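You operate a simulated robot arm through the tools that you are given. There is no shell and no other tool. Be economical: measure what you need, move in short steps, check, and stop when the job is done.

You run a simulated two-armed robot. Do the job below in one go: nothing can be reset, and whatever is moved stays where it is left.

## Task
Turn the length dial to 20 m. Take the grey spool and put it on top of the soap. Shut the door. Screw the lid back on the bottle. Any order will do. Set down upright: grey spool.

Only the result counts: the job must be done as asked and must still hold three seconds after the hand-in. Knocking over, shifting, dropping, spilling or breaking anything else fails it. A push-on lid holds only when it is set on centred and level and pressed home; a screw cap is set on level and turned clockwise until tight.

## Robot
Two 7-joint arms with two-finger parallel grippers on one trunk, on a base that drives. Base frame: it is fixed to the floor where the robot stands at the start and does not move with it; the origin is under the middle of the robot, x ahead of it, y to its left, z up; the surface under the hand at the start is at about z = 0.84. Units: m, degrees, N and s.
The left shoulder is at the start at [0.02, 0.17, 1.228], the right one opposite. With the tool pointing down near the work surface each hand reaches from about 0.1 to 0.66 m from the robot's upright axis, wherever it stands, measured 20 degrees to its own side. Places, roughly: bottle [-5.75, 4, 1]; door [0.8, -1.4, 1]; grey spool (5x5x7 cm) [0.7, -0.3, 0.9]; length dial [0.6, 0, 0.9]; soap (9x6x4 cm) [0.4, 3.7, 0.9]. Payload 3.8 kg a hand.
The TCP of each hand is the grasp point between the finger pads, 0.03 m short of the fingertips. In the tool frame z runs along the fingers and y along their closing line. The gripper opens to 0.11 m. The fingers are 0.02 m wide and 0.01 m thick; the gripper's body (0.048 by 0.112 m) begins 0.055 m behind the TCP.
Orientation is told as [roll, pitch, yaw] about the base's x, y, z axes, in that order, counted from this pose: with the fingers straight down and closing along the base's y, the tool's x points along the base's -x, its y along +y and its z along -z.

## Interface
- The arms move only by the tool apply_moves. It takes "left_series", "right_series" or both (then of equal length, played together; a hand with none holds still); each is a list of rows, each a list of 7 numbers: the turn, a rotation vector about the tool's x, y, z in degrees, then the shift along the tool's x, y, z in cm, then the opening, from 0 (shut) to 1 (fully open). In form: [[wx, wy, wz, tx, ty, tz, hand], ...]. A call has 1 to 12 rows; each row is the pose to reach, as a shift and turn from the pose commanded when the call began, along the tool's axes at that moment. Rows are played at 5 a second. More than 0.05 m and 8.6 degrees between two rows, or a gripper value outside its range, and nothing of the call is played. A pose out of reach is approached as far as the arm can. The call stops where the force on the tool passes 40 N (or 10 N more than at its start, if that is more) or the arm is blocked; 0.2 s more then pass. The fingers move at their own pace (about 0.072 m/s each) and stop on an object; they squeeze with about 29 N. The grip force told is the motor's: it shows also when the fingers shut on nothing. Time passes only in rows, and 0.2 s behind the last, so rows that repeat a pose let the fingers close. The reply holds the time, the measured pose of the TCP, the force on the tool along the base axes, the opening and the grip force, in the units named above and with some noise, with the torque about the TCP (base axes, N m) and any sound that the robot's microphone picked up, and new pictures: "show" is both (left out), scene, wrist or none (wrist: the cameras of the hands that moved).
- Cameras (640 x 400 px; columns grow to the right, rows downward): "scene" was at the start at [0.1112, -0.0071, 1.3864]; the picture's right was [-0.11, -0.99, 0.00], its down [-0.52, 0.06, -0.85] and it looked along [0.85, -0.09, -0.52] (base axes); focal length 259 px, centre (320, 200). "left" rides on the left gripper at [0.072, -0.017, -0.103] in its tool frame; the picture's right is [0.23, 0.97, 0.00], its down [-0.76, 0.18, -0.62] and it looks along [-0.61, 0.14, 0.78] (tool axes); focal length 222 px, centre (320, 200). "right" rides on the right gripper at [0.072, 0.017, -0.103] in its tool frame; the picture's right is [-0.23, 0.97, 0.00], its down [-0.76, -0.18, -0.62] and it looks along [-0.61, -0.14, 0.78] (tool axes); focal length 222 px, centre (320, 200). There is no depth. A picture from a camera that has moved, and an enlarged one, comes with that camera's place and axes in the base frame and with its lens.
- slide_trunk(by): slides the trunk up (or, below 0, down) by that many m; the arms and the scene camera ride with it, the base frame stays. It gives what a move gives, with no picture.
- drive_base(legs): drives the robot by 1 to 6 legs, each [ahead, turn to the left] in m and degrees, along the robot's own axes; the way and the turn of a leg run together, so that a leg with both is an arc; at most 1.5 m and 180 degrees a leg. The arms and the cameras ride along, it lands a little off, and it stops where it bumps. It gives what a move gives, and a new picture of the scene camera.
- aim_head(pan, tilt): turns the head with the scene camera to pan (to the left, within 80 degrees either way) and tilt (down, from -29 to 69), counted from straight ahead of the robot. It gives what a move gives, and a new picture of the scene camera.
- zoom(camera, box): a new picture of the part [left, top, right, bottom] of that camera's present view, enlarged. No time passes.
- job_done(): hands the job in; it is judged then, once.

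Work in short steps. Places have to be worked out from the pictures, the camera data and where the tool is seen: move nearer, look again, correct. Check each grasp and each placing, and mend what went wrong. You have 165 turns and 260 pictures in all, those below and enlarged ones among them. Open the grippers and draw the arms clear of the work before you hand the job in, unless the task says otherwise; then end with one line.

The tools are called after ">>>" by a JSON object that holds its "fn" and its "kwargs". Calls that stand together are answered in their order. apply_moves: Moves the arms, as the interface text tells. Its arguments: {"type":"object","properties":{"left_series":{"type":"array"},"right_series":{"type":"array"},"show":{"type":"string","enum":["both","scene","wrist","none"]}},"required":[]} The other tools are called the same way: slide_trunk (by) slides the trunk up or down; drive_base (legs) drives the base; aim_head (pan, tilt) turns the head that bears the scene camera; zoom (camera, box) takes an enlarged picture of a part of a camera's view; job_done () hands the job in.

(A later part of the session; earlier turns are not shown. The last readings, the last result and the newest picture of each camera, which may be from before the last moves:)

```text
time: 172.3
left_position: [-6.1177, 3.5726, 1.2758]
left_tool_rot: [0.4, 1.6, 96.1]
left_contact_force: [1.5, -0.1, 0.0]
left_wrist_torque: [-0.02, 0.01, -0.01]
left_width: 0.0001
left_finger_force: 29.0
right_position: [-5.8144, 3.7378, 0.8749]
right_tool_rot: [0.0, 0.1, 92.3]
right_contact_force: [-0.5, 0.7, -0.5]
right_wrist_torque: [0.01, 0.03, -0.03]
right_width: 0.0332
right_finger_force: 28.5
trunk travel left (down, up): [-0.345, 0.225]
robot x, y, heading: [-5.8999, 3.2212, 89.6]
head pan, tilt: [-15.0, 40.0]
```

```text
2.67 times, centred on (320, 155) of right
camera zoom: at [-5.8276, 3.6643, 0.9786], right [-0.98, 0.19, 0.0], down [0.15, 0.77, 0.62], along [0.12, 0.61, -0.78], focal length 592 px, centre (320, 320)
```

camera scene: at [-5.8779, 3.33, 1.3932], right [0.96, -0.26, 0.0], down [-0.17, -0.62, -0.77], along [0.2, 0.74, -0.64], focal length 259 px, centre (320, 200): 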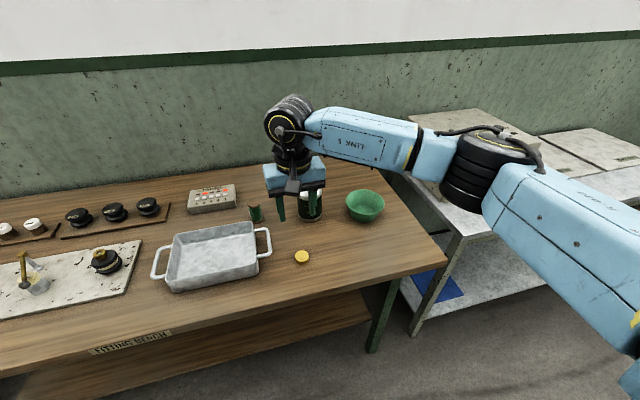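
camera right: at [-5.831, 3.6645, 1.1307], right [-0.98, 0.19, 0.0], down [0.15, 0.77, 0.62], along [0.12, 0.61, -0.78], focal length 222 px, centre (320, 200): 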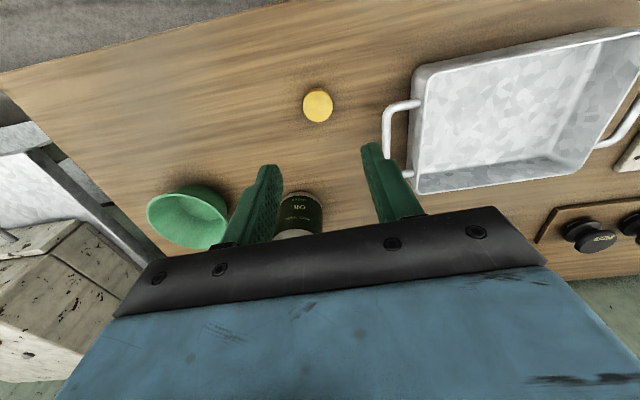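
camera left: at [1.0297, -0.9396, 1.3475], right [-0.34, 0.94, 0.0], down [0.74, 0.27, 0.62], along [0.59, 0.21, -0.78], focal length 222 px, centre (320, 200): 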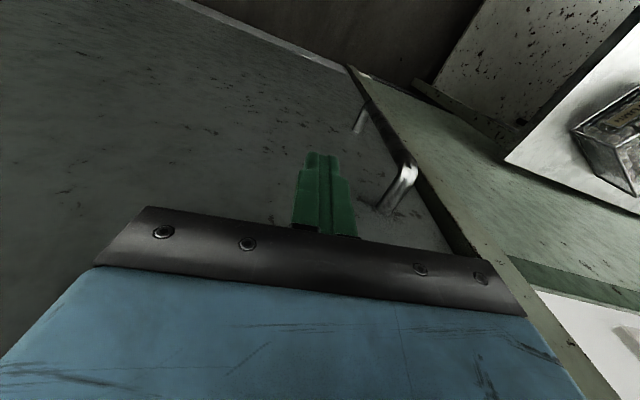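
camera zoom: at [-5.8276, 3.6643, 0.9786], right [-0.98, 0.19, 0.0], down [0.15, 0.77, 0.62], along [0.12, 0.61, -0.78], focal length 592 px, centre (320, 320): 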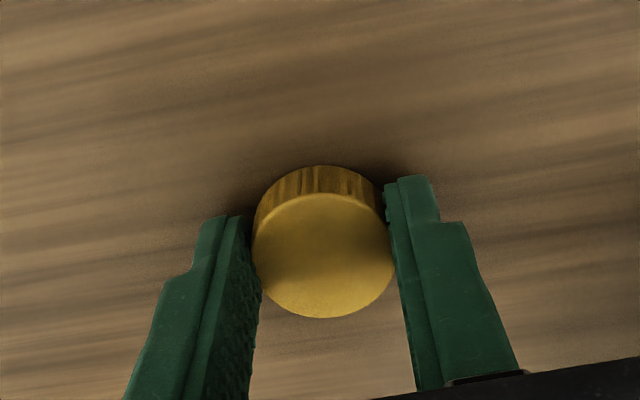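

The cap is held (33 mm) and centred. I lift it to z ≈ 1.12 and move toward the bottle to measure the neck.

>>> {"fn": "apply_moves", "kwargs": {"right_series": [[0, 0, 0, 0, 0, -4, 0.2], [0, 0, 0, 0, 0, -8.5, 0.2], [0, 0, 0, 0, 0, -13, 0.2], [0, 0, 0, 0, 0, -17.5, 0.2], [0, 0, 0, 0, 0, -22, 0.2], [0, 0, 0, -4, -2.5, -24, 0.2], [0, 0, 0, -8, -5.5, -24, 0.2]]}}

>>> {"fn": "zoom", "kwargs": {"camera": "right", "box": [220, 40, 420, 190]}}

>>> {"fn": "zoom", "kwargs": {"camera": "scene", "box": [270, 160, 350, 230]}}

```text
refused: row 6 steps farther than a row can; nothing moved
```

```text
2.67 times, centred on (320, 115) of right
camera zoom: at [-5.8276, 3.6643, 0.9786], right [-0.98, 0.19, 0.0], down [0.15, 0.77, 0.62], along [0.12, 0.61, -0.78], focal length 592 px, centre (320, 427)
```

zoom: 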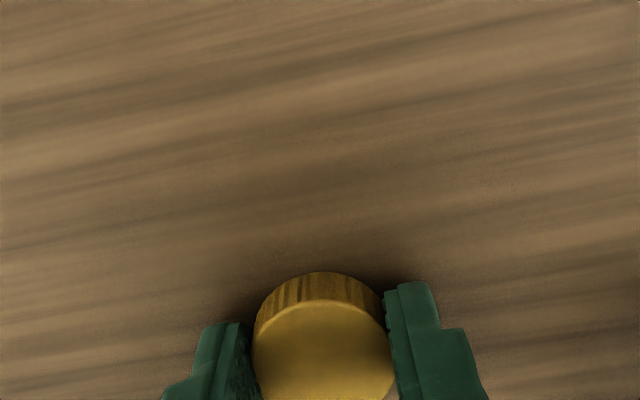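

```text
5.71 times, centred on (310, 195) of scene
camera zoom: at [-5.8772, 3.3297, 1.3932], right [0.96, -0.26, 0.0], down [-0.17, -0.62, -0.77], along [0.2, 0.74, -0.64], focal length 1478 px, centre (377, 229)
```

zoom: 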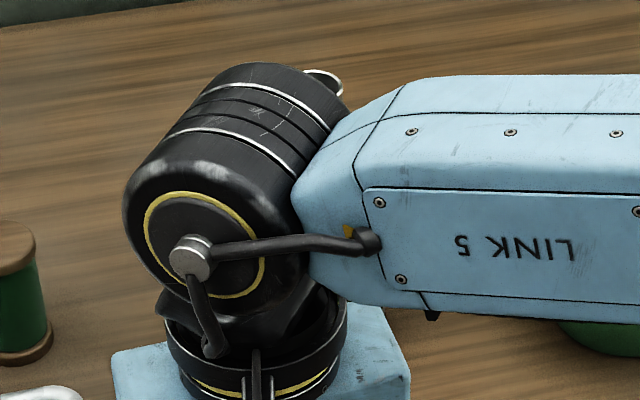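

I shorten the steps: lift first.

>>> {"fn": "apply_moves", "kwargs": {"right_series": [[0, 0, 0, 0, 0, -4, 0.2], [0, 0, 0, 0, 0, -8.5, 0.2], [0, 0, 0, 0, 0, -13, 0.2], [0, 0, 0, 0, 0, -17.5, 0.2], [0, 0, 0, 0, 0, -22, 0.2], [0, 0, 0, -2, -2.5, -25, 0.2], [0, 0, 0, -4, -5.5, -27, 0.2]]}}

>>> {"fn": "zoom", "kwargs": {"camera": "right", "box": [220, 60, 420, 210]}}

>>> {"fn": "zoom", "kwargs": {"camera": "scene", "box": [270, 160, 350, 230]}}

```text
time: 173.9
left_position: [-6.1166, 3.5717, 1.2756]
left_tool_rot: [0.4, 1.6, 96.0]
left_contact_force: [-0.8, -0.1, 0.2]
left_wrist_torque: [0.01, -0.05, -0.02]
left_width: 0.0
left_finger_force: 29.7
right_position: [-5.7608, 3.7787, 1.1435]
right_tool_rot: [0.2, 0.1, 92.4]
right_contact_force: [-0.8, 0.3, 0.5]
right_wrist_torque: [0.01, 0.04, 0.03]
right_width: 0.0332
right_finger_force: 29.2
trunk travel left (down, up): [-0.345, 0.225]
robot x, y, heading: [-5.8983, 3.2262, 89.5]
head pan, tilt: [-15.0, 40.0]
camera scene: at [-5.8769, 3.3296, 1.3932], right [0.96, -0.26, 0.0], down [-0.17, -0.62, -0.77], along [0.2, 0.74, -0.64], focal length 259 px, centre (320, 200)
camera right: at [-5.7741, 3.7066, 1.2484], right [-0.98, 0.19, 0.0], down [0.15, 0.77, 0.62], along [0.12, 0.61, -0.78], focal length 222 px, centre (320, 200)
```

scene: 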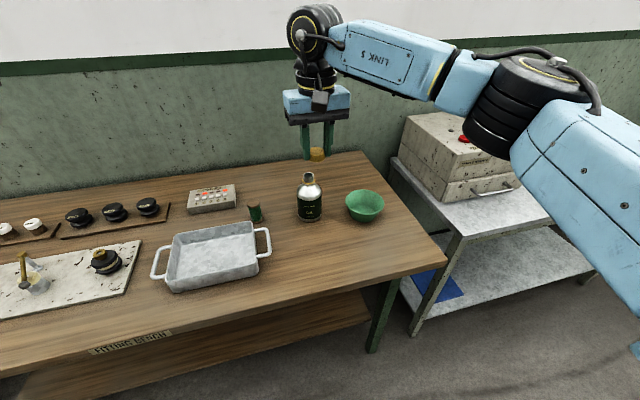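
right: 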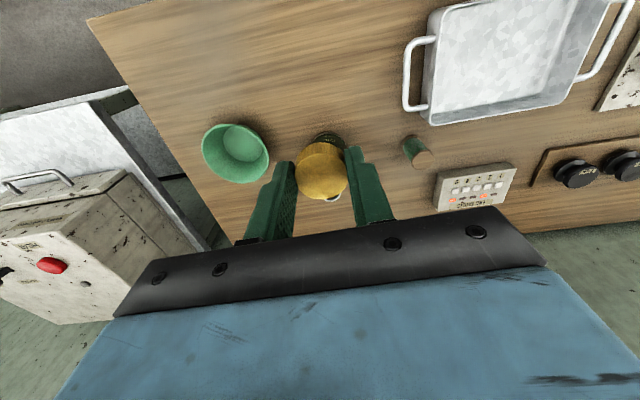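

```text
2.67 times, centred on (320, 135) of right
camera zoom: at [-5.7741, 3.7066, 1.2484], right [-0.98, 0.19, 0.0], down [0.15, 0.77, 0.62], along [0.12, 0.61, -0.78], focal length 592 px, centre (320, 373)
```

zoom: 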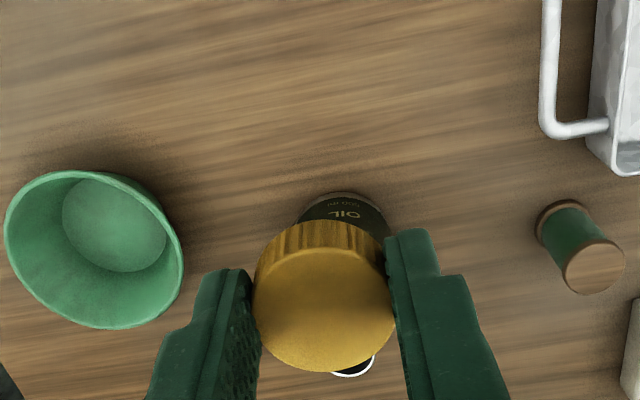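

```text
5.71 times, centred on (310, 195) of scene
camera zoom: at [-5.8769, 3.3296, 1.3932], right [0.96, -0.26, 0.0], down [-0.17, -0.62, -0.77], along [0.2, 0.74, -0.64], focal length 1478 px, centre (377, 229)
```

zoom: 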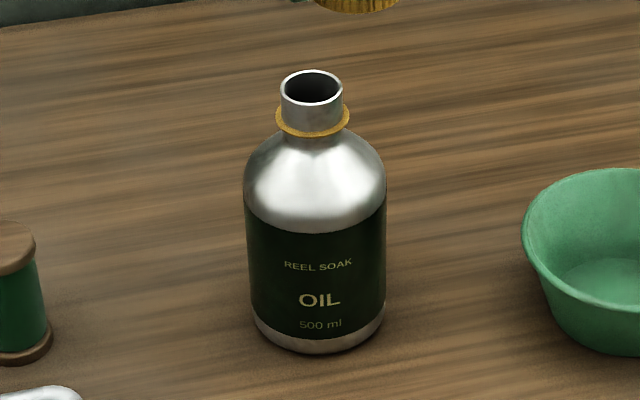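

The bottle's neck is near [-5.752, 3.912], top z ≈ 0.987. I move above it so the wrist camera can see the neck in front of the cap.

>>> {"fn": "apply_moves", "kwargs": {"right_series": [[0, 0, 0, -4, -0.4, 0, 0.2], [0, 0, 0, -8, -0.9, 0, 0.2], [0, 0, 0, -11, -1.2, 0, 0.2], [0, 0, 0, -13.1, -1.3, 0, 0.2], [0, 0, 0, -13.1, -1.3, 0, 0.2]], "show": "none"}}

>>> {"fn": "zoom", "kwargs": {"camera": "right", "box": [240, 60, 400, 200]}}

>>> {"fn": "zoom", "kwargs": {"camera": "scene", "box": [270, 120, 350, 200]}}

```text
time: 175.1
left_position: [-6.1167, 3.5721, 1.2756]
left_tool_rot: [0.4, 1.5, 96.0]
left_contact_force: [0.7, 0.0, 0.3]
left_wrist_torque: [0.03, -0.04, 0.01]
left_width: 0.0
left_finger_force: 28.5
right_position: [-5.7541, 3.8519, 1.1398]
right_tool_rot: [0.1, 0.0, 92.4]
right_contact_force: [-0.4, 0.2, 0.1]
right_wrist_torque: [0.0, 0.04, 0.03]
right_width: 0.033
right_finger_force: 29.3
right hand out of reach, approached as far as the arm can: row 2, 3, 4, 5
trunk travel left (down, up): [-0.345, 0.225]
robot x, y, heading: [-5.9006, 3.2233, 89.8]
head pan, tilt: [-15.0, 40.0]
```

```text
2.86 times, centred on (320, 130) of right
camera zoom: at [-5.7674, 3.7788, 1.2454], right [-0.98, 0.19, 0.0], down [0.15, 0.77, 0.62], along [0.12, 0.61, -0.78], focal length 635 px, centre (320, 400)
```

zoom: 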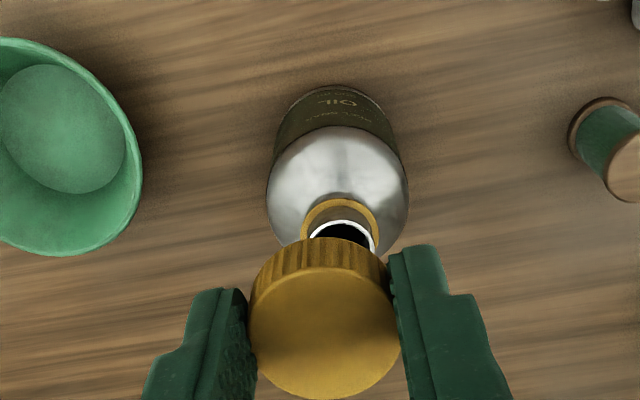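

```text
5.00 times, centred on (310, 160) of scene
camera zoom: at [-5.8769, 3.3295, 1.3932], right [0.96, -0.26, 0.0], down [-0.17, -0.62, -0.77], along [0.2, 0.74, -0.64], focal length 1294 px, centre (370, 400)
```

zoom: 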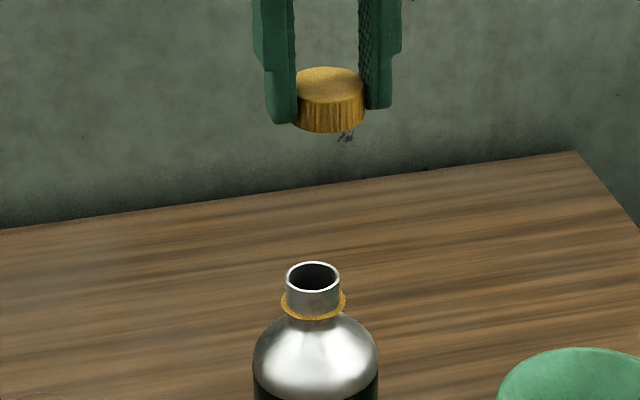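

The hand hit its reach limit at y = 3.852. I drive 8 cm nearer the bench with the hand high and clear.

>>> {"fn": "drive_base", "kwargs": {"legs": [[0.08, 0]]}}

>>> {"fn": "zoom", "kwargs": {"camera": "right", "box": [240, 60, 400, 200]}}

>>> {"fn": "zoom", "kwargs": {"camera": "scene", "box": [260, 110, 360, 220]}}

```text
time: 176.1
left_position: [-6.1161, 3.6534, 1.2752]
left_tool_rot: [0.4, 1.7, 96.0]
left_contact_force: [-0.6, -0.2, -1.2]
left_wrist_torque: [-0.01, 0.01, 0.01]
left_width: 0.0
left_finger_force: 28.4
right_position: [-5.7529, 3.9331, 1.1415]
right_tool_rot: [0.1, 0.0, 92.4]
right_contact_force: [0.3, 0.2, 0.3]
right_wrist_torque: [-0.04, -0.02, 0.0]
right_width: 0.033
right_finger_force: 29.2
trunk travel left (down, up): [-0.345, 0.225]
robot x, y, heading: [-5.905, 3.307, 89.9]
head pan, tilt: [-15.0, 40.0]
camera scene: at [-5.8766, 3.4104, 1.3932], right [0.96, -0.26, 0.0], down [-0.17, -0.62, -0.77], along [0.2, 0.74, -0.64], focal length 259 px, centre (320, 200)
```

scene: 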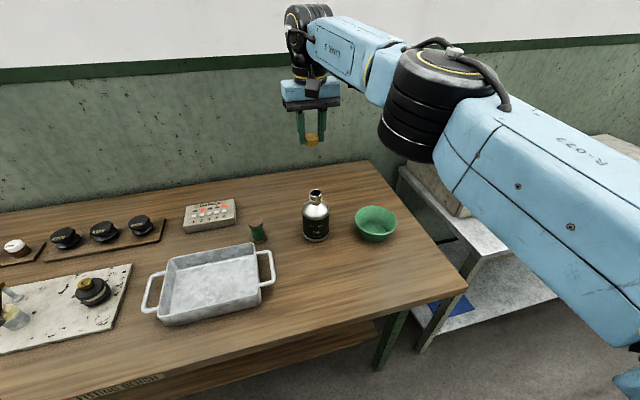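

```text
2.86 times, centred on (320, 130) of right
camera zoom: at [-5.7665, 3.8594, 1.2451], right [-0.98, 0.19, 0.0], down [0.15, 0.77, 0.62], along [0.12, 0.61, -0.78], focal length 635 px, centre (320, 400)
```

zoom: 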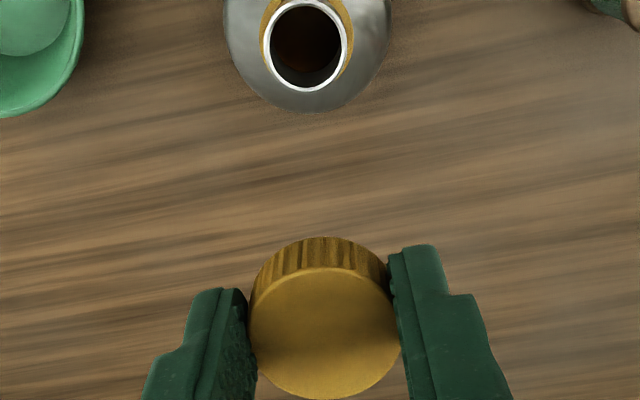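

```text
3.64 times, centred on (310, 165) of scene
camera zoom: at [-5.8766, 3.4104, 1.3932], right [0.96, -0.26, 0.0], down [-0.17, -0.62, -0.77], along [0.2, 0.74, -0.64], focal length 941 px, centre (356, 327)
```

zoom: 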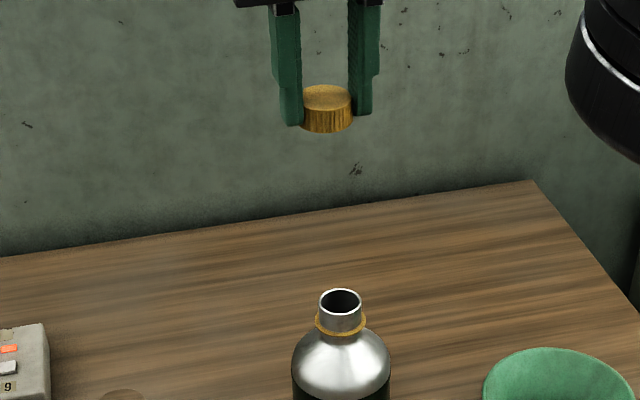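

Now the neck is fully visible; its centre is at [-5.754, 3.899], top z ≈ 0.993. I move the cap over it and check the measured pose.

>>> {"fn": "apply_moves", "kwargs": {"right_series": [[0, 0, 0, 2, 0, 0, 0.2], [0, 0, 0, 3.4, 0.1, 0, 0.2], [0, 0, 0, 3.4, 0.1, 0, 0.2]], "show": "none"}}

```text
time: 176.9
left_position: [-6.1169, 3.651, 1.2753]
left_tool_rot: [0.4, 1.6, 95.8]
left_contact_force: [0.1, -0.5, -0.4]
left_wrist_torque: [0.0, 0.0, -0.02]
left_width: 0.0
left_finger_force: 29.1
right_position: [-5.7495, 3.8972, 1.1385]
right_tool_rot: [0.1, 0.1, 92.2]
right_contact_force: [-0.6, 1.1, 1.0]
right_wrist_torque: [-0.02, 0.01, -0.02]
right_width: 0.033
right_finger_force: 29.1
trunk travel left (down, up): [-0.345, 0.225]
robot x, y, heading: [-5.8999, 3.3051, 89.9]
head pan, tilt: [-15.0, 40.0]
```

I lower to about 1.5 cm above the neck and check alignment in both views.

>>> {"fn": "apply_moves", "kwargs": {"right_series": [[0, 0, 0, -0.2, 0.2, 3, 0.2], [0, 0, 0, -0.2, 0.3, 6, 0.2], [0, 0, 0, -0.2, 0.3, 8.5, 0.2], [0, 0, 0, -0.2, 0.3, 8.5, 0.2]], "show": "none"}}

>>> {"fn": "zoom", "kwargs": {"camera": "right", "box": [240, 60, 400, 200]}}

>>> {"fn": "zoom", "kwargs": {"camera": "scene", "box": [280, 130, 350, 220]}}

```text
time: 177.9
left_position: [-6.1166, 3.6535, 1.275]
left_tool_rot: [0.3, 1.4, 95.9]
left_contact_force: [-0.1, 0.1, 0.1]
left_wrist_torque: [-0.01, 0.01, -0.04]
left_width: 0.0001
left_finger_force: 29.4
right_position: [-5.7555, 3.899, 1.0589]
right_tool_rot: [0.2, 0.0, 92.3]
right_contact_force: [-1.0, 0.1, 0.7]
right_wrist_torque: [0.02, 0.01, 0.0]
right_width: 0.0332
right_finger_force: 28.9
trunk travel left (down, up): [-0.345, 0.225]
robot x, y, heading: [-5.9015, 3.3039, 89.6]
head pan, tilt: [-15.0, 40.0]
```

```text
2.86 times, centred on (320, 130) of right
camera zoom: at [-5.7688, 3.8256, 1.1631], right [-0.98, 0.19, 0.0], down [0.15, 0.77, 0.62], along [0.12, 0.61, -0.78], focal length 635 px, centre (320, 400)
```

zoom: 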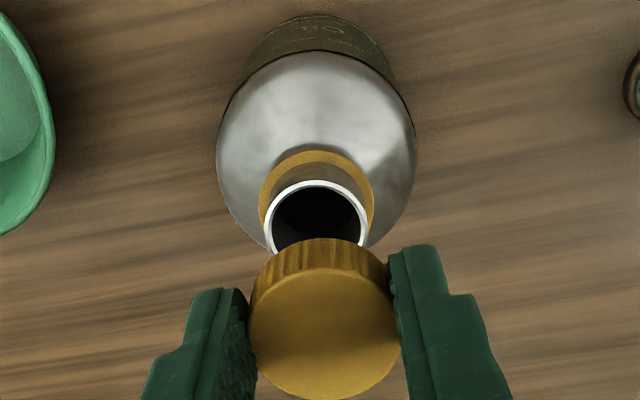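

```text
4.44 times, centred on (315, 175) of scene
camera zoom: at [-5.8766, 3.4092, 1.3933], right [0.96, -0.26, 0.0], down [-0.17, -0.62, -0.77], along [0.2, 0.74, -0.64], focal length 1150 px, centre (342, 311)
```

zoom: 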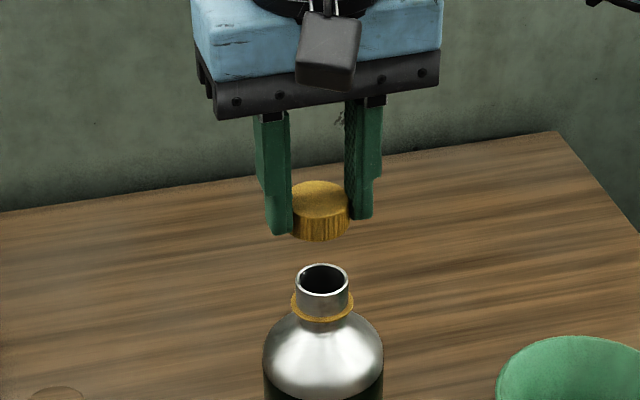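

Both views show the cap aligned with the neck to about a millimetre. I lower in small steps until contact.

>>> {"fn": "apply_moves", "kwargs": {"right_series": [[0, 0, 0, 0, -0.1, 1, 0.2], [0, 0, 0, 0, -0.1, 2, 0.2], [0, 0, 0, 0, -0.1, 2.5, 0.2], [0, 0, 0, 0, -0.1, 3, 0.2], [0, 0, 0, 0, -0.1, 3.4, 0.2]], "show": "none"}}

>>> {"fn": "zoom", "kwargs": {"camera": "right", "box": [240, 60, 400, 200]}}

>>> {"fn": "zoom", "kwargs": {"camera": "scene", "box": [280, 150, 350, 220]}}

```text
time: 179.1
left_position: [-6.116, 3.6534, 1.2759]
left_tool_rot: [0.4, 1.6, 95.8]
left_contact_force: [-0.7, 0.2, 0.5]
left_wrist_torque: [0.02, -0.03, -0.01]
left_width: 0.0
left_finger_force: 29.5
right_position: [-5.7545, 3.8995, 1.0211]
right_tool_rot: [0.0, 0.0, 92.2]
right_contact_force: [0.3, -0.3, 0.4]
right_wrist_torque: [0.03, -0.01, 0.02]
right_width: 0.0329
right_finger_force: 28.8
trunk travel left (down, up): [-0.345, 0.225]
robot x, y, heading: [-5.8995, 3.3051, 89.7]
head pan, tilt: [-15.0, 40.0]
```

```text
2.86 times, centred on (320, 130) of right
camera zoom: at [-5.769, 3.8262, 1.1258], right [-0.98, 0.19, 0.0], down [0.15, 0.77, 0.62], along [0.12, 0.61, -0.78], focal length 635 px, centre (320, 400)
```

zoom: 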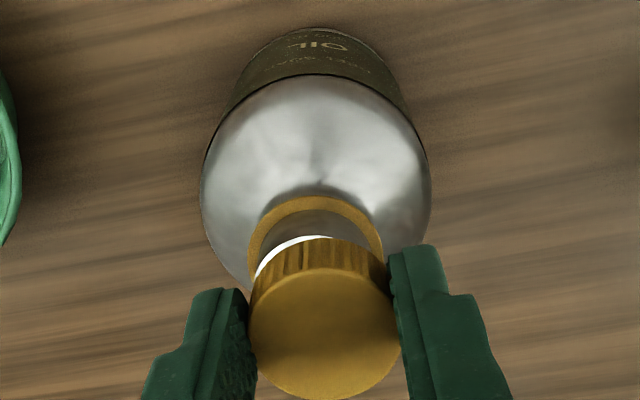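

```text
5.71 times, centred on (315, 185) of scene
camera zoom: at [-5.8767, 3.4095, 1.3932], right [0.96, -0.26, 0.0], down [-0.17, -0.62, -0.77], along [0.2, 0.74, -0.64], focal length 1478 px, centre (349, 286)
```

zoom: 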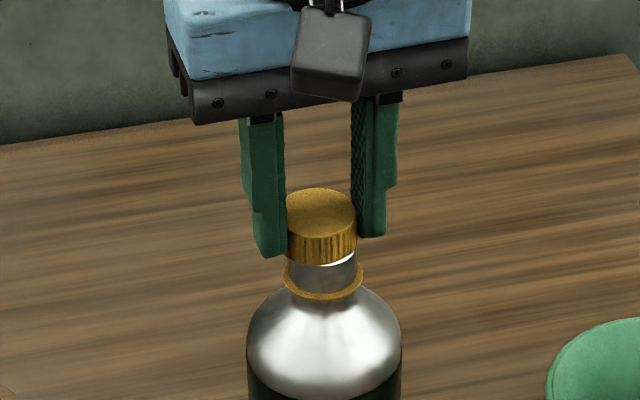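

The cap is just above the rim and aligned. I continue in 2 mm steps.

>>> {"fn": "apply_moves", "kwargs": {"right_series": [[0, 0, 0, 0, -0.05, 0.2, 0.2], [0, 0, 0, 0, -0.05, 0.4, 0.2], [0, 0, 0, 0, -0.05, 0.6, 0.2], [0, 0, 0, 0, -0.05, 0.8, 0.2]], "show": "none"}}

>>> {"fn": "zoom", "kwargs": {"camera": "scene", "box": [280, 150, 350, 220]}}

```text
time: 180.1
left_position: [-6.1185, 3.6506, 1.2753]
left_tool_rot: [0.2, 1.4, 95.8]
left_contact_force: [-0.8, 0.9, 0.4]
left_wrist_torque: [0.0, 0.05, 0.01]
left_width: 0.0
left_finger_force: 29.0
right_position: [-5.7552, 3.8998, 1.0207]
right_tool_rot: [0.0, -0.6, 92.3]
right_contact_force: [-1.2, 1.6, 32.8]
right_wrist_torque: [-0.21, -0.05, 0.0]
right_width: 0.0336
right_finger_force: 28.5
trunk travel left (down, up): [-0.345, 0.225]
robot x, y, heading: [-5.903, 3.3024, 89.9]
head pan, tilt: [-15.0, 40.0]
```

```text
5.71 times, centred on (315, 185) of scene
camera zoom: at [-5.8776, 3.4067, 1.3937], right [0.96, -0.26, 0.0], down [-0.17, -0.62, -0.77], along [0.2, 0.74, -0.64], focal length 1478 px, centre (349, 286)
```

zoom: 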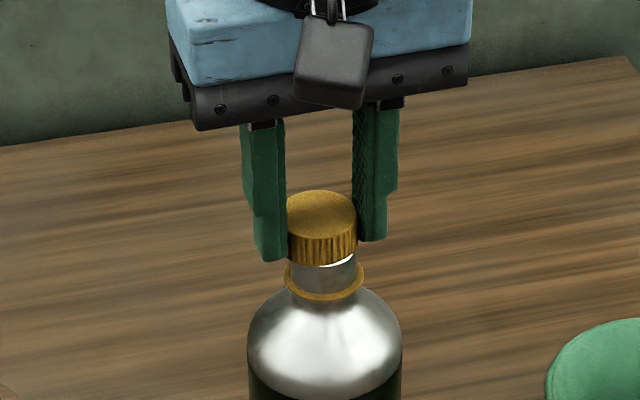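

Contact at 33 N with the cap's lower edge at the rim; a white crescent of the rim shows at front-right. I ease up 8 mm and look closely from both cameras to correct the centring.

>>> {"fn": "apply_moves", "kwargs": {"right_series": [[0, 0, 0, 0, 0, -0.5, 0.2], [0, 0, 0, 0, 0, -1.0, 0.2], [0, 0, 0, 0, 0, -1.0, 0.2]], "show": "none"}}

>>> {"fn": "zoom", "kwargs": {"camera": "right", "box": [270, 100, 370, 200]}}

>>> {"fn": "zoom", "kwargs": {"camera": "scene", "box": [295, 170, 335, 210]}}

```text
time: 180.9
left_position: [-6.1157, 3.6528, 1.2753]
left_tool_rot: [0.4, 1.6, 96.0]
left_contact_force: [0.0, 0.0, -0.5]
left_wrist_torque: [-0.02, 0.0, -0.01]
left_width: 0.0001
left_finger_force: 29.3
right_position: [-5.7543, 3.8986, 1.0221]
right_tool_rot: [0.0, 0.0, 92.1]
right_contact_force: [-0.2, 0.9, -0.2]
right_wrist_torque: [-0.03, 0.01, 0.0]
right_width: 0.0333
right_finger_force: 29.5
trunk travel left (down, up): [-0.345, 0.225]
robot x, y, heading: [-5.9003, 3.3013, 89.3]
head pan, tilt: [-15.0, 40.0]
```

```text
4.00 times, centred on (320, 150) of right
camera zoom: at [-5.7678, 3.8258, 1.1271], right [-0.98, 0.19, 0.0], down [0.15, 0.77, 0.62], along [0.12, 0.61, -0.78], focal length 888 px, centre (320, 400)
```

zoom: 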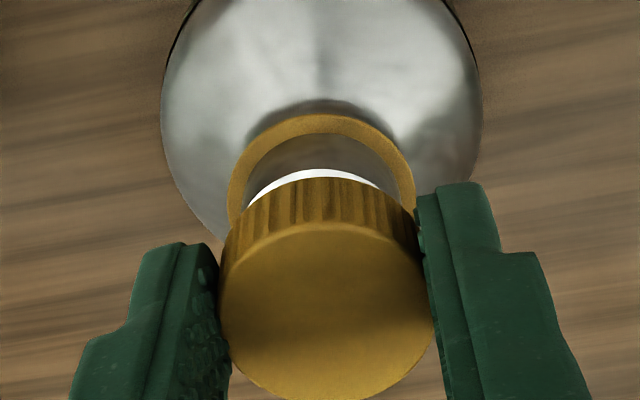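

```text
10.00 times, centred on (315, 190) of scene
camera zoom: at [-5.8767, 3.4093, 1.3931], right [0.96, -0.26, 0.0], down [-0.17, -0.62, -0.77], along [0.2, 0.74, -0.64], focal length 2587 px, centre (370, 300)
```

zoom: 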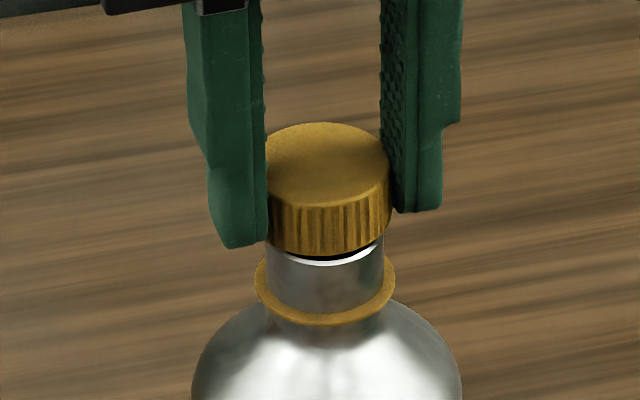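

Relative measurement: the cap is about 2 mm too far forward and 1 mm too far right of the neck. I correct and lower again.

>>> {"fn": "apply_moves", "kwargs": {"right_series": [[0, 0, 0, 0.18, 0.13, 0, 0.2], [0, 0, 0, 0.18, 0.13, 0, 0.2]], "show": "none"}}

>>> {"fn": "zoom", "kwargs": {"camera": "right", "box": [270, 100, 370, 200]}}

>>> {"fn": "zoom", "kwargs": {"camera": "scene", "box": [295, 170, 335, 210]}}

```text
time: 181.5
left_position: [-6.1163, 3.6519, 1.2751]
left_tool_rot: [0.4, 1.5, 95.9]
left_contact_force: [0.1, -0.5, 0.3]
left_wrist_torque: [0.04, 0.03, 0.01]
left_width: 0.0
left_finger_force: 28.8
right_position: [-5.7568, 3.8974, 1.0239]
right_tool_rot: [0.0, 0.1, 92.3]
right_contact_force: [0.3, 0.4, 1.0]
right_wrist_torque: [-0.03, 0.0, 0.03]
right_width: 0.033
right_finger_force: 29.0
trunk travel left (down, up): [-0.345, 0.225]
robot x, y, heading: [-5.8995, 3.3064, 89.9]
head pan, tilt: [-15.0, 40.0]
```

```text
4.00 times, centred on (320, 150) of right
camera zoom: at [-5.7705, 3.8244, 1.1281], right [-0.98, 0.19, 0.0], down [0.15, 0.77, 0.62], along [0.12, 0.61, -0.78], focal length 888 px, centre (320, 400)
```

zoom: 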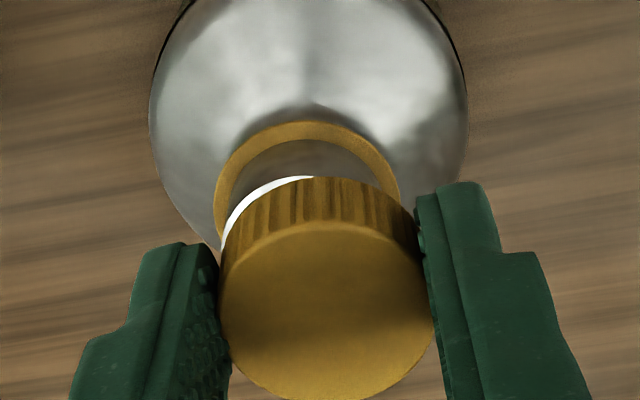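

```text
10.00 times, centred on (315, 190) of scene
camera zoom: at [-5.8766, 3.4095, 1.3932], right [0.96, -0.26, 0.0], down [-0.17, -0.62, -0.77], along [0.2, 0.74, -0.64], focal length 2587 px, centre (370, 300)
```

zoom: 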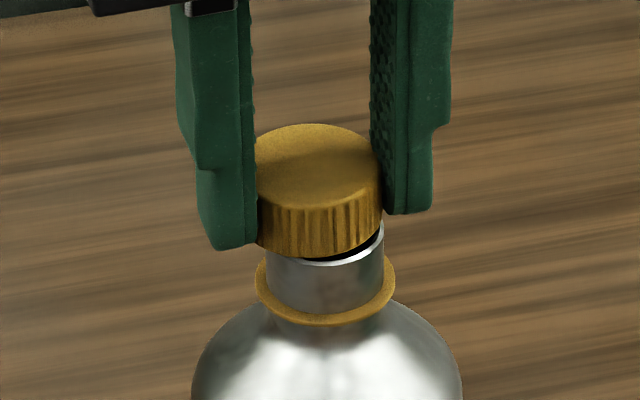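

Now fore-aft is right, but the base sway put the cap ~1.4 mm too far left. I shift back +x and re-check.

>>> {"fn": "apply_moves", "kwargs": {"right_series": [[0, 0, 0, 0, -0.14, 0, 0.2], [0, 0, 0, 0, -0.14, 0, 0.2], [0, 0, 0, 0, -0.14, 0, 0.2]], "show": "none"}}

>>> {"fn": "zoom", "kwargs": {"camera": "right", "box": [270, 100, 370, 200]}}

>>> {"fn": "zoom", "kwargs": {"camera": "scene", "box": [295, 170, 335, 210]}}

```text
time: 182.3
left_position: [-6.1163, 3.6527, 1.2742]
left_tool_rot: [0.4, 1.6, 95.9]
left_contact_force: [0.5, 1.0, -0.7]
left_wrist_torque: [0.02, -0.02, -0.03]
left_width: 0.0
left_finger_force: 29.1
right_position: [-5.7554, 3.8969, 1.0243]
right_tool_rot: [0.0, 0.0, 92.3]
right_contact_force: [0.3, -0.4, -0.2]
right_wrist_torque: [-0.02, -0.03, -0.02]
right_width: 0.0333
right_finger_force: 29.0
trunk travel left (down, up): [-0.345, 0.225]
robot x, y, heading: [-5.9011, 3.3049, 89.5]
head pan, tilt: [-15.0, 40.0]
```

```text
4.00 times, centred on (320, 150) of right
camera zoom: at [-5.7689, 3.8244, 1.1287], right [-0.98, 0.19, 0.0], down [0.15, 0.77, 0.62], along [0.12, 0.61, -0.78], focal length 888 px, centre (320, 400)
```

zoom: 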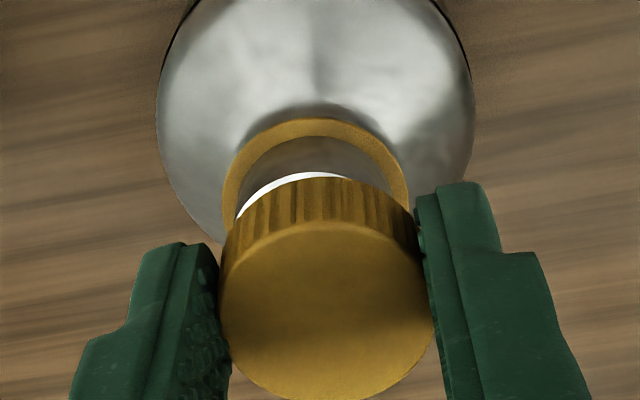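

```text
10.00 times, centred on (315, 190) of scene
camera zoom: at [-5.8766, 3.4094, 1.3932], right [0.96, -0.26, 0.0], down [-0.17, -0.62, -0.77], along [0.2, 0.74, -0.64], focal length 2587 px, centre (370, 300)
```

zoom: 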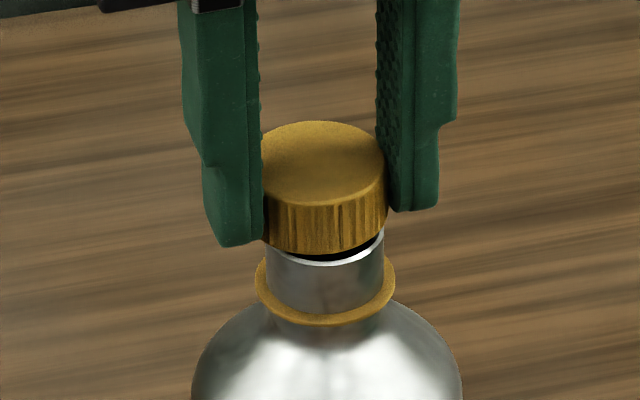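

Laterally centred; about 1 mm more toward the robot is needed. I apply it and lower gently.

>>> {"fn": "apply_moves", "kwargs": {"right_series": [[0, 0, 0, 0.1, -0.03, 0, 0.2], [0, 0, 0, 0.1, -0.03, 0.2, 0.2], [0, 0, 0, 0.1, -0.03, 0.4, 0.2], [0, 0, 0, 0.1, -0.03, 0.6, 0.2], [0, 0, 0, 0.1, -0.03, 0.7, 0.2]], "show": "none"}}

>>> {"fn": "zoom", "kwargs": {"camera": "right", "box": [270, 100, 370, 200]}}

>>> {"fn": "zoom", "kwargs": {"camera": "scene", "box": [295, 170, 335, 210]}}

```text
time: 183.5
left_position: [-6.1172, 3.6506, 1.2758]
left_tool_rot: [0.3, 1.5, 95.9]
left_contact_force: [-0.5, 0.4, -0.2]
left_wrist_torque: [0.0, 0.04, 0.0]
left_width: 0.0001
left_finger_force: 28.8
right_position: [-5.755, 3.8964, 1.0194]
right_tool_rot: [0.1, -0.2, 92.3]
right_contact_force: [1.8, -1.0, 16.8]
right_wrist_torque: [-0.08, -0.22, 0.01]
right_width: 0.0333
right_finger_force: 28.9
trunk travel left (down, up): [-0.345, 0.225]
robot x, y, heading: [-5.8999, 3.3066, 89.9]
head pan, tilt: [-15.0, 40.0]
```

```text
4.00 times, centred on (320, 150) of right
camera zoom: at [-5.7683, 3.8234, 1.1235], right [-0.98, 0.19, 0.0], down [0.15, 0.77, 0.63], along [0.12, 0.62, -0.78], focal length 888 px, centre (320, 400)
```

zoom: 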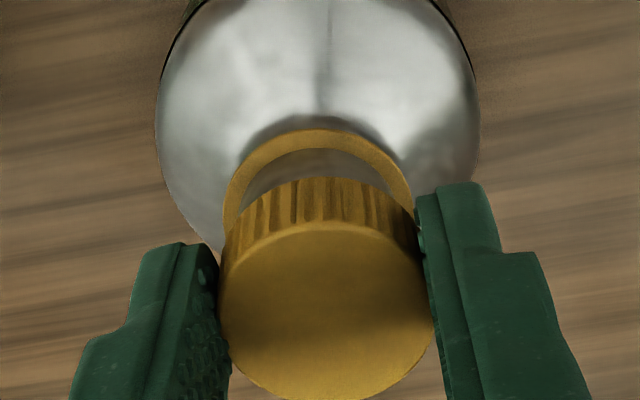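

```text
10.00 times, centred on (315, 190) of scene
camera zoom: at [-5.8769, 3.4077, 1.3936], right [0.96, -0.26, 0.0], down [-0.17, -0.62, -0.77], along [0.2, 0.74, -0.64], focal length 2587 px, centre (370, 300)
```

zoom: 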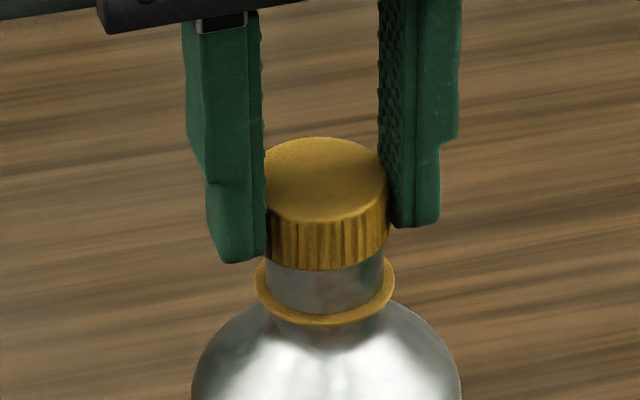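

The cap now covers the rim with light contact (17 N). I turn it clockwise ~88° with slight downward follow.

>>> {"fn": "apply_moves", "kwargs": {"right_series": [[0, 0, 8, 0, 0, 0, 0.2], [0, 0, 16, 0, 0, 0, 0.2], [0, 0, 24, 0, 0, 0.02, 0.2], [0, 0, 32, 0, 0, 0.04, 0.2], [0, 0, 40, 0, 0, 0.06, 0.2], [0, 0, 48, 0, 0, 0.08, 0.2], [0, 0, 56, 0, 0, 0.1, 0.2], [0, 0, 64, 0, 0, 0.12, 0.2], [0, 0, 72, 0, 0, 0.14, 0.2], [0, 0, 80, 0, 0, 0.16, 0.2], [0, 0, 88, 0, 0, 0.18, 0.2]], "show": "none"}}

>>> {"fn": "zoom", "kwargs": {"camera": "scene", "box": [280, 160, 350, 250]}}

```text
time: 185.9
left_position: [-6.1162, 3.6529, 1.2756]
left_tool_rot: [0.5, 1.5, 96.0]
left_contact_force: [-0.4, 0.3, -0.3]
left_wrist_torque: [0.0, 0.02, 0.01]
left_width: 0.0
left_finger_force: 29.0
right_position: [-5.7541, 3.8976, 1.0158]
right_tool_rot: [0.0, 0.1, 4.2]
right_contact_force: [0.7, -0.5, -2.6]
right_wrist_torque: [-0.01, 0.0, 0.0]
right_width: 0.0332
right_finger_force: 28.8
trunk travel left (down, up): [-0.345, 0.225]
robot x, y, heading: [-5.9016, 3.3033, 89.7]
head pan, tilt: [-15.0, 40.0]
```

```text
4.44 times, centred on (315, 205) of scene
camera zoom: at [-5.8766, 3.4097, 1.3932], right [0.96, -0.26, 0.0], down [-0.17, -0.62, -0.77], along [0.2, 0.74, -0.64], focal length 1150 px, centre (342, 178)
```

zoom: 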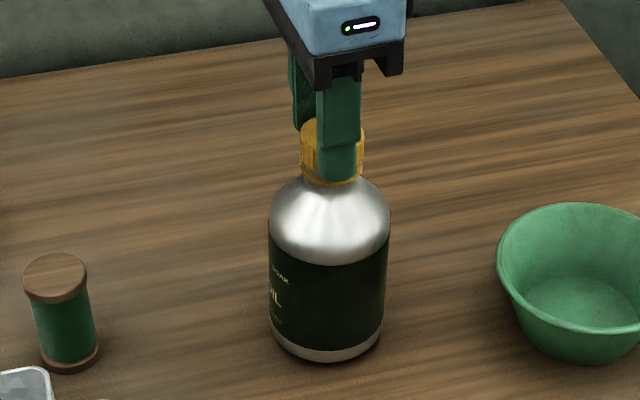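

The bottle turned along with the cap (label moved), though the cap dropped ~4 mm. The bottle must be held, so I bring the left hand in front of it, open, to grip the body at a 45° tilt while the right hand stays on the cap.

>>> {"fn": "apply_moves", "kwargs": {"left_series": [[0, 0, 4, 1, -3.5, 0, 0.5], [0, 0, 8, 2, -7, 0, 1], [0, 0, 12, 3, -10.5, 1, 1], [0, 0, 16, 4, -14, 3, 1], [0, 0, 16, 5, -17.5, 6, 1], [0, 0, 16, 6, -20.5, 9, 1], [0, 0, 16, 7, -23, 12, 1], [0, 0, 16, 8, -25, 15, 1], [0, 0, 16, 8, -25, 17.5, 1]]}}

```text
time: 187.9
left_position: [-5.8581, 3.5933, 1.102]
left_tool_rot: [-0.2, 1.6, 79.9]
left_contact_force: [0.5, 0.4, 0.5]
left_wrist_torque: [-0.01, -0.01, 0.0]
left_width: 0.1098
left_finger_force: 0.2
right_position: [-5.7545, 3.8976, 1.0154]
right_tool_rot: [0.0, 0.0, 4.4]
right_contact_force: [-0.3, 0.0, -3.0]
right_wrist_torque: [-0.03, -0.01, 0.01]
right_width: 0.0333
right_finger_force: 29.3
trunk travel left (down, up): [-0.345, 0.225]
robot x, y, heading: [-5.9006, 3.3006, 89.6]
head pan, tilt: [-15.0, 40.0]
camera scene: at [-5.8771, 3.4099, 1.3932], right [0.96, -0.26, 0.0], down [-0.17, -0.62, -0.77], along [0.2, 0.74, -0.64], focal length 259 px, centre (320, 200)
camera left: at [-5.8547, 3.5212, 1.2073], right [-1.0, -0.05, 0.0], down [-0.04, 0.8, 0.6], along [-0.04, 0.6, -0.8], focal length 222 px, centre (320, 200)
```

scene: 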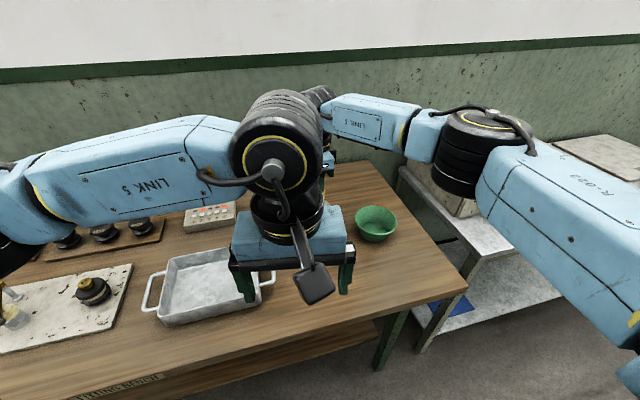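
left: 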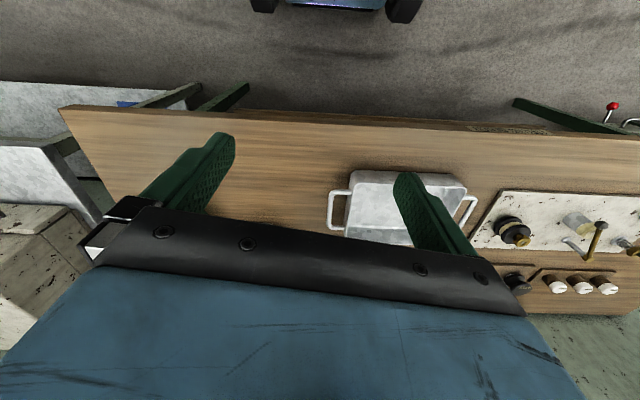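

Now I tilt the left hand to point forward-down at 45° while moving it forward to a pre-grasp pose in front of the bottle.

>>> {"fn": "apply_moves", "kwargs": {"left_series": [[0, -7.7, 0, -3.1, -0.8, 1.2, 1], [0, -15.4, 0, -6.2, -1.5, 2.4, 1], [0, -23.1, 0, -9.3, -2.3, 3.6, 1], [0, -30.8, 0, -12.4, -3.1, 4.8, 1], [0, -38.5, 0, -15.5, -3.9, 6, 1], [0, -46.5, 0, -18, -4.6, 7.2, 1]]}}

```text
time: 189.3
left_position: [-5.7829, 3.7611, 1.0269]
left_tool_rot: [-0.2, -45.0, 80.0]
left_contact_force: [-0.3, 0.2, 0.0]
left_wrist_torque: [0.0, 0.0, 0.02]
left_width: 0.1099
left_finger_force: 0.0
right_position: [-5.7529, 3.8973, 1.0142]
right_tool_rot: [-0.1, 0.0, 4.3]
right_contact_force: [1.3, 0.7, -2.7]
right_wrist_torque: [-0.01, 0.0, 0.0]
right_width: 0.0332
right_finger_force: 29.0
trunk travel left (down, up): [-0.345, 0.225]
robot x, y, heading: [-5.9039, 3.3044, 89.7]
head pan, tilt: [-15.0, 40.0]
camera scene: at [-5.8762, 3.4099, 1.3932], right [0.96, -0.26, 0.0], down [-0.17, -0.62, -0.77], along [0.2, 0.74, -0.64], focal length 259 px, centre (320, 200)
camera left: at [-5.7878, 3.6344, 1.0482], right [-0.99, 0.01, -0.16], down [-0.16, 0.13, 0.98], along [0.03, 0.99, -0.12], focal length 222 px, centre (320, 200)
```

scene: 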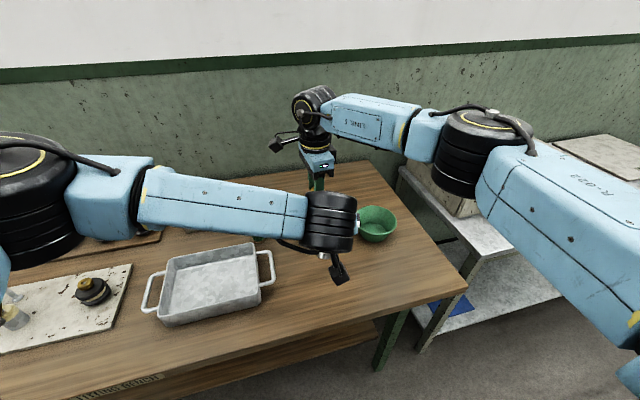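
left: 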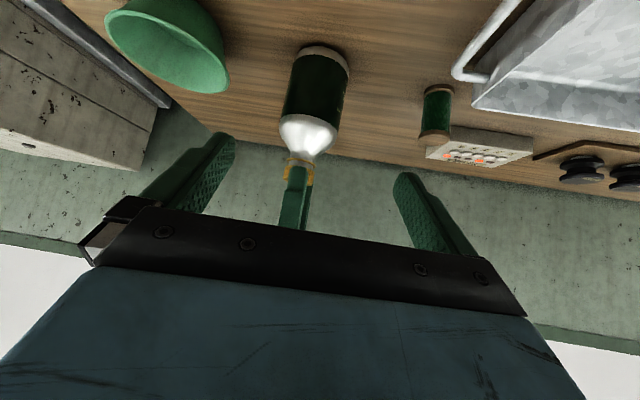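

The bottle is centred between the open left fingers. I advance along the tool axis so the pads straddle its body.

>>> {"fn": "apply_moves", "kwargs": {"left_series": [[0, 0, 0, -0.3, -0.8, 4, 1], [0, 0, 0, -0.6, -0.8, 8, 1], [0, 0, 0, -0.9, -0.8, 11, 1], [0, 0, 0, -1.1, -0.8, 14, 1], [0, 0, 0, -1.1, -0.8, 16.3, 1]]}}

```text
time: 190.5
left_position: [-5.7495, 3.8813, 0.9154]
left_tool_rot: [-0.2, -45.0, 79.7]
left_contact_force: [-4.8, -22.8, 18.0]
left_wrist_torque: [1.5, -0.26, 0.13]
left_width: 0.1101
left_finger_force: 0.1
right_position: [-5.7496, 3.8988, 1.0126]
right_tool_rot: [0.3, -0.2, 3.9]
right_contact_force: [4.7, 22.7, -20.1]
right_wrist_torque: [1.05, -0.23, 0.01]
right_width: 0.0333
right_finger_force: 28.7
trunk travel left (down, up): [-0.345, 0.225]
robot x, y, heading: [-5.901, 3.3028, 89.8]
head pan, tilt: [-15.0, 40.0]
camera scene: at [-5.876, 3.4098, 1.3932], right [0.96, -0.26, 0.0], down [-0.17, -0.62, -0.77], along [0.2, 0.74, -0.64], focal length 259 px, centre (320, 200)
camera left: at [-5.7557, 3.7546, 0.9375], right [-0.99, 0.02, -0.16], down [-0.16, 0.13, 0.98], along [0.04, 0.99, -0.12], focal length 222 px, centre (320, 200)
```

scene: 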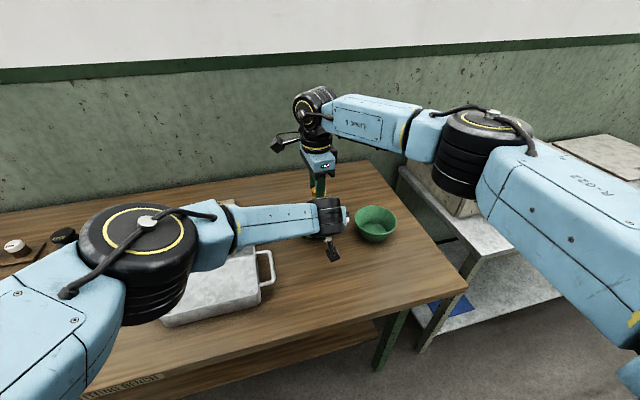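
left: 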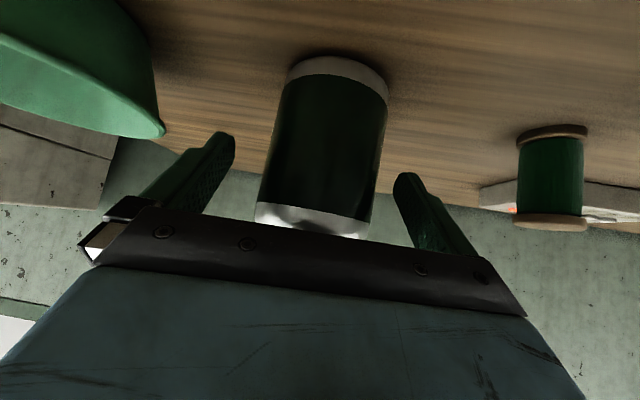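

The hand's body touches the bottle's shoulder at this tilt. I back off and flatten the tilt to ~25° below horizontal so the pads can reach around the body.

>>> {"fn": "apply_moves", "kwargs": {"left_series": [[0, 0, 0, 0, 0, -2, 1], [0, 0, 0, 0, 0, -4, 1], [0, 0, 0, 0, 0, -6, 1]], "show": "none"}}

>>> {"fn": "apply_moves", "kwargs": {"left_series": [[0, -7, 0, 0.7, 0, -0.7, 1], [0, -14, 0, 1.4, 0, -1.4, 1], [0, -20, 0, 2, 0, -2, 1]]}}

```text
time: 191.3
left_position: [-5.7606, 3.8415, 0.9577]
left_tool_rot: [-0.1, -44.8, 80.1]
left_contact_force: [0.1, 0.4, -1.0]
left_wrist_torque: [0.01, -0.01, 0.05]
left_width: 0.1098
left_finger_force: 0.1
right_position: [-5.7533, 3.8974, 1.0161]
right_tool_rot: [0.1, 0.1, 4.3]
right_contact_force: [0.7, -0.1, -3.4]
right_wrist_torque: [0.01, 0.0, -0.07]
right_width: 0.0332
right_finger_force: 28.1
trunk travel left (down, up): [-0.345, 0.225]
robot x, y, heading: [-5.8967, 3.3066, 89.7]
head pan, tilt: [-15.0, 40.0]
```

```text
time: 192.1
left_position: [-5.7657, 3.8114, 0.9589]
left_tool_rot: [-0.4, -65.0, 80.3]
left_contact_force: [0.8, -1.7, -0.4]
left_wrist_torque: [-0.03, 0.0, 0.01]
left_width: 0.11
left_finger_force: 0.0
right_position: [-5.7529, 3.8966, 1.0159]
right_tool_rot: [-0.1, 0.2, 4.4]
right_contact_force: [-0.3, -0.8, -2.8]
right_wrist_torque: [0.01, 0.02, 0.0]
right_width: 0.0333
right_finger_force: 29.0
trunk travel left (down, up): [-0.345, 0.225]
robot x, y, heading: [-5.9003, 3.3048, 89.7]
head pan, tilt: [-15.0, 40.0]
camera scene: at [-5.8765, 3.4095, 1.3932], right [0.96, -0.26, 0.0], down [-0.17, -0.62, -0.77], along [0.2, 0.74, -0.64], focal length 259 px, centre (320, 200)
camera left: at [-5.7713, 3.6848, 0.937], right [-0.97, 0.08, -0.21], down [-0.22, -0.21, 0.95], along [0.03, 0.98, 0.22], focal length 222 px, centre (320, 200)
```

scene: 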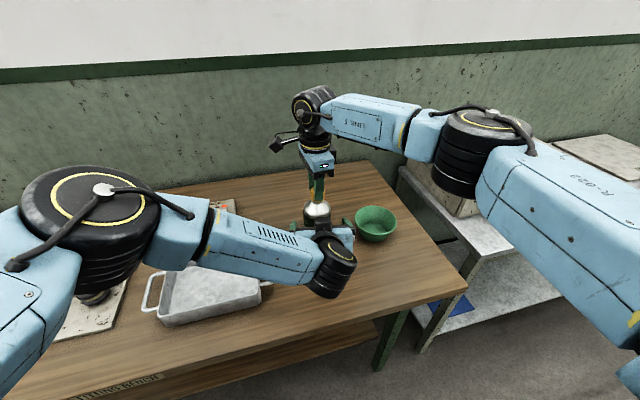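
left: 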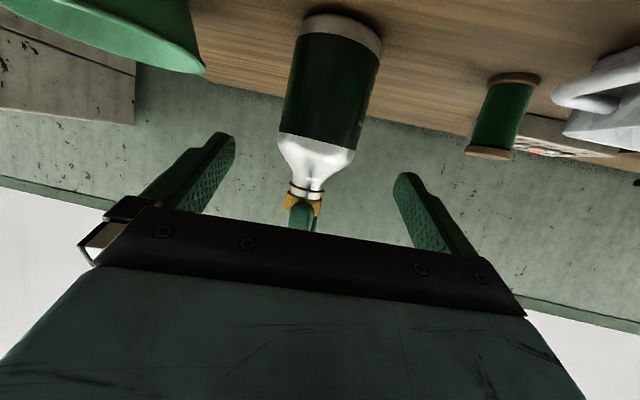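

The tilt is good. I lower slightly and advance so the pads straddle the bottle's label area.

>>> {"fn": "apply_moves", "kwargs": {"left_series": [[0, 0, 0, 1.7, 0, 0.5, 1], [0, 0, 0, 1.7, 0, 3, 1], [0, 0, 0, 1.7, 0, 5.5, 1], [0, 0, 0, 1.7, 0, 7.5, 1], [0, 0, 0, 1.7, 0, 9, 1]]}}

```text
time: 193.3
left_position: [-5.7539, 3.882, 0.9041]
left_tool_rot: [-0.2, -64.9, 80.1]
left_contact_force: [-1.4, 1.2, -0.4]
left_wrist_torque: [0.02, 0.0, -0.01]
left_width: 0.1102
left_finger_force: 0.1
right_position: [-5.7534, 3.8977, 1.0157]
right_tool_rot: [0.0, 0.1, 4.4]
right_contact_force: [-0.5, -0.5, -3.0]
right_wrist_torque: [0.03, -0.01, -0.02]
right_width: 0.0333
right_finger_force: 28.8
trunk travel left (down, up): [-0.345, 0.225]
robot x, y, heading: [-5.9027, 3.3043, 89.6]
head pan, tilt: [-15.0, 40.0]
camera scene: at [-5.8765, 3.4098, 1.3932], right [0.96, -0.26, 0.0], down [-0.17, -0.62, -0.77], along [0.2, 0.74, -0.64], focal length 259 px, centre (320, 200)
camera left: at [-5.759, 3.7565, 0.8826], right [-0.98, 0.08, -0.21], down [-0.22, -0.21, 0.95], along [0.03, 0.98, 0.22], focal length 222 px, centre (320, 200)
```

scene: 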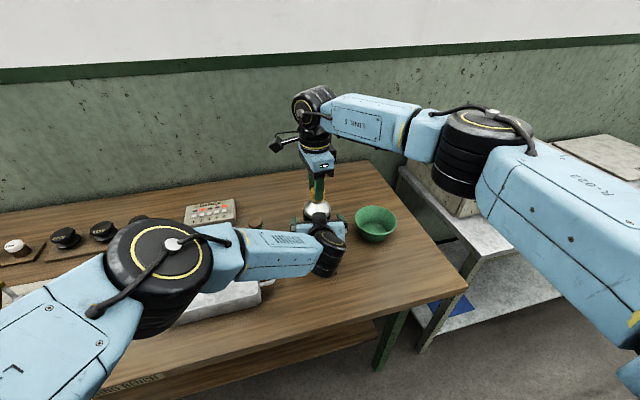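
left: 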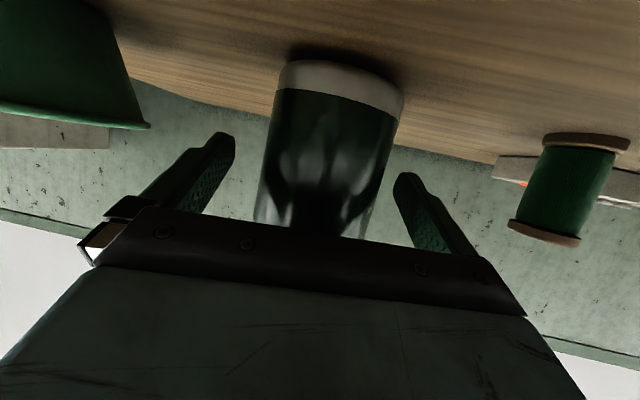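

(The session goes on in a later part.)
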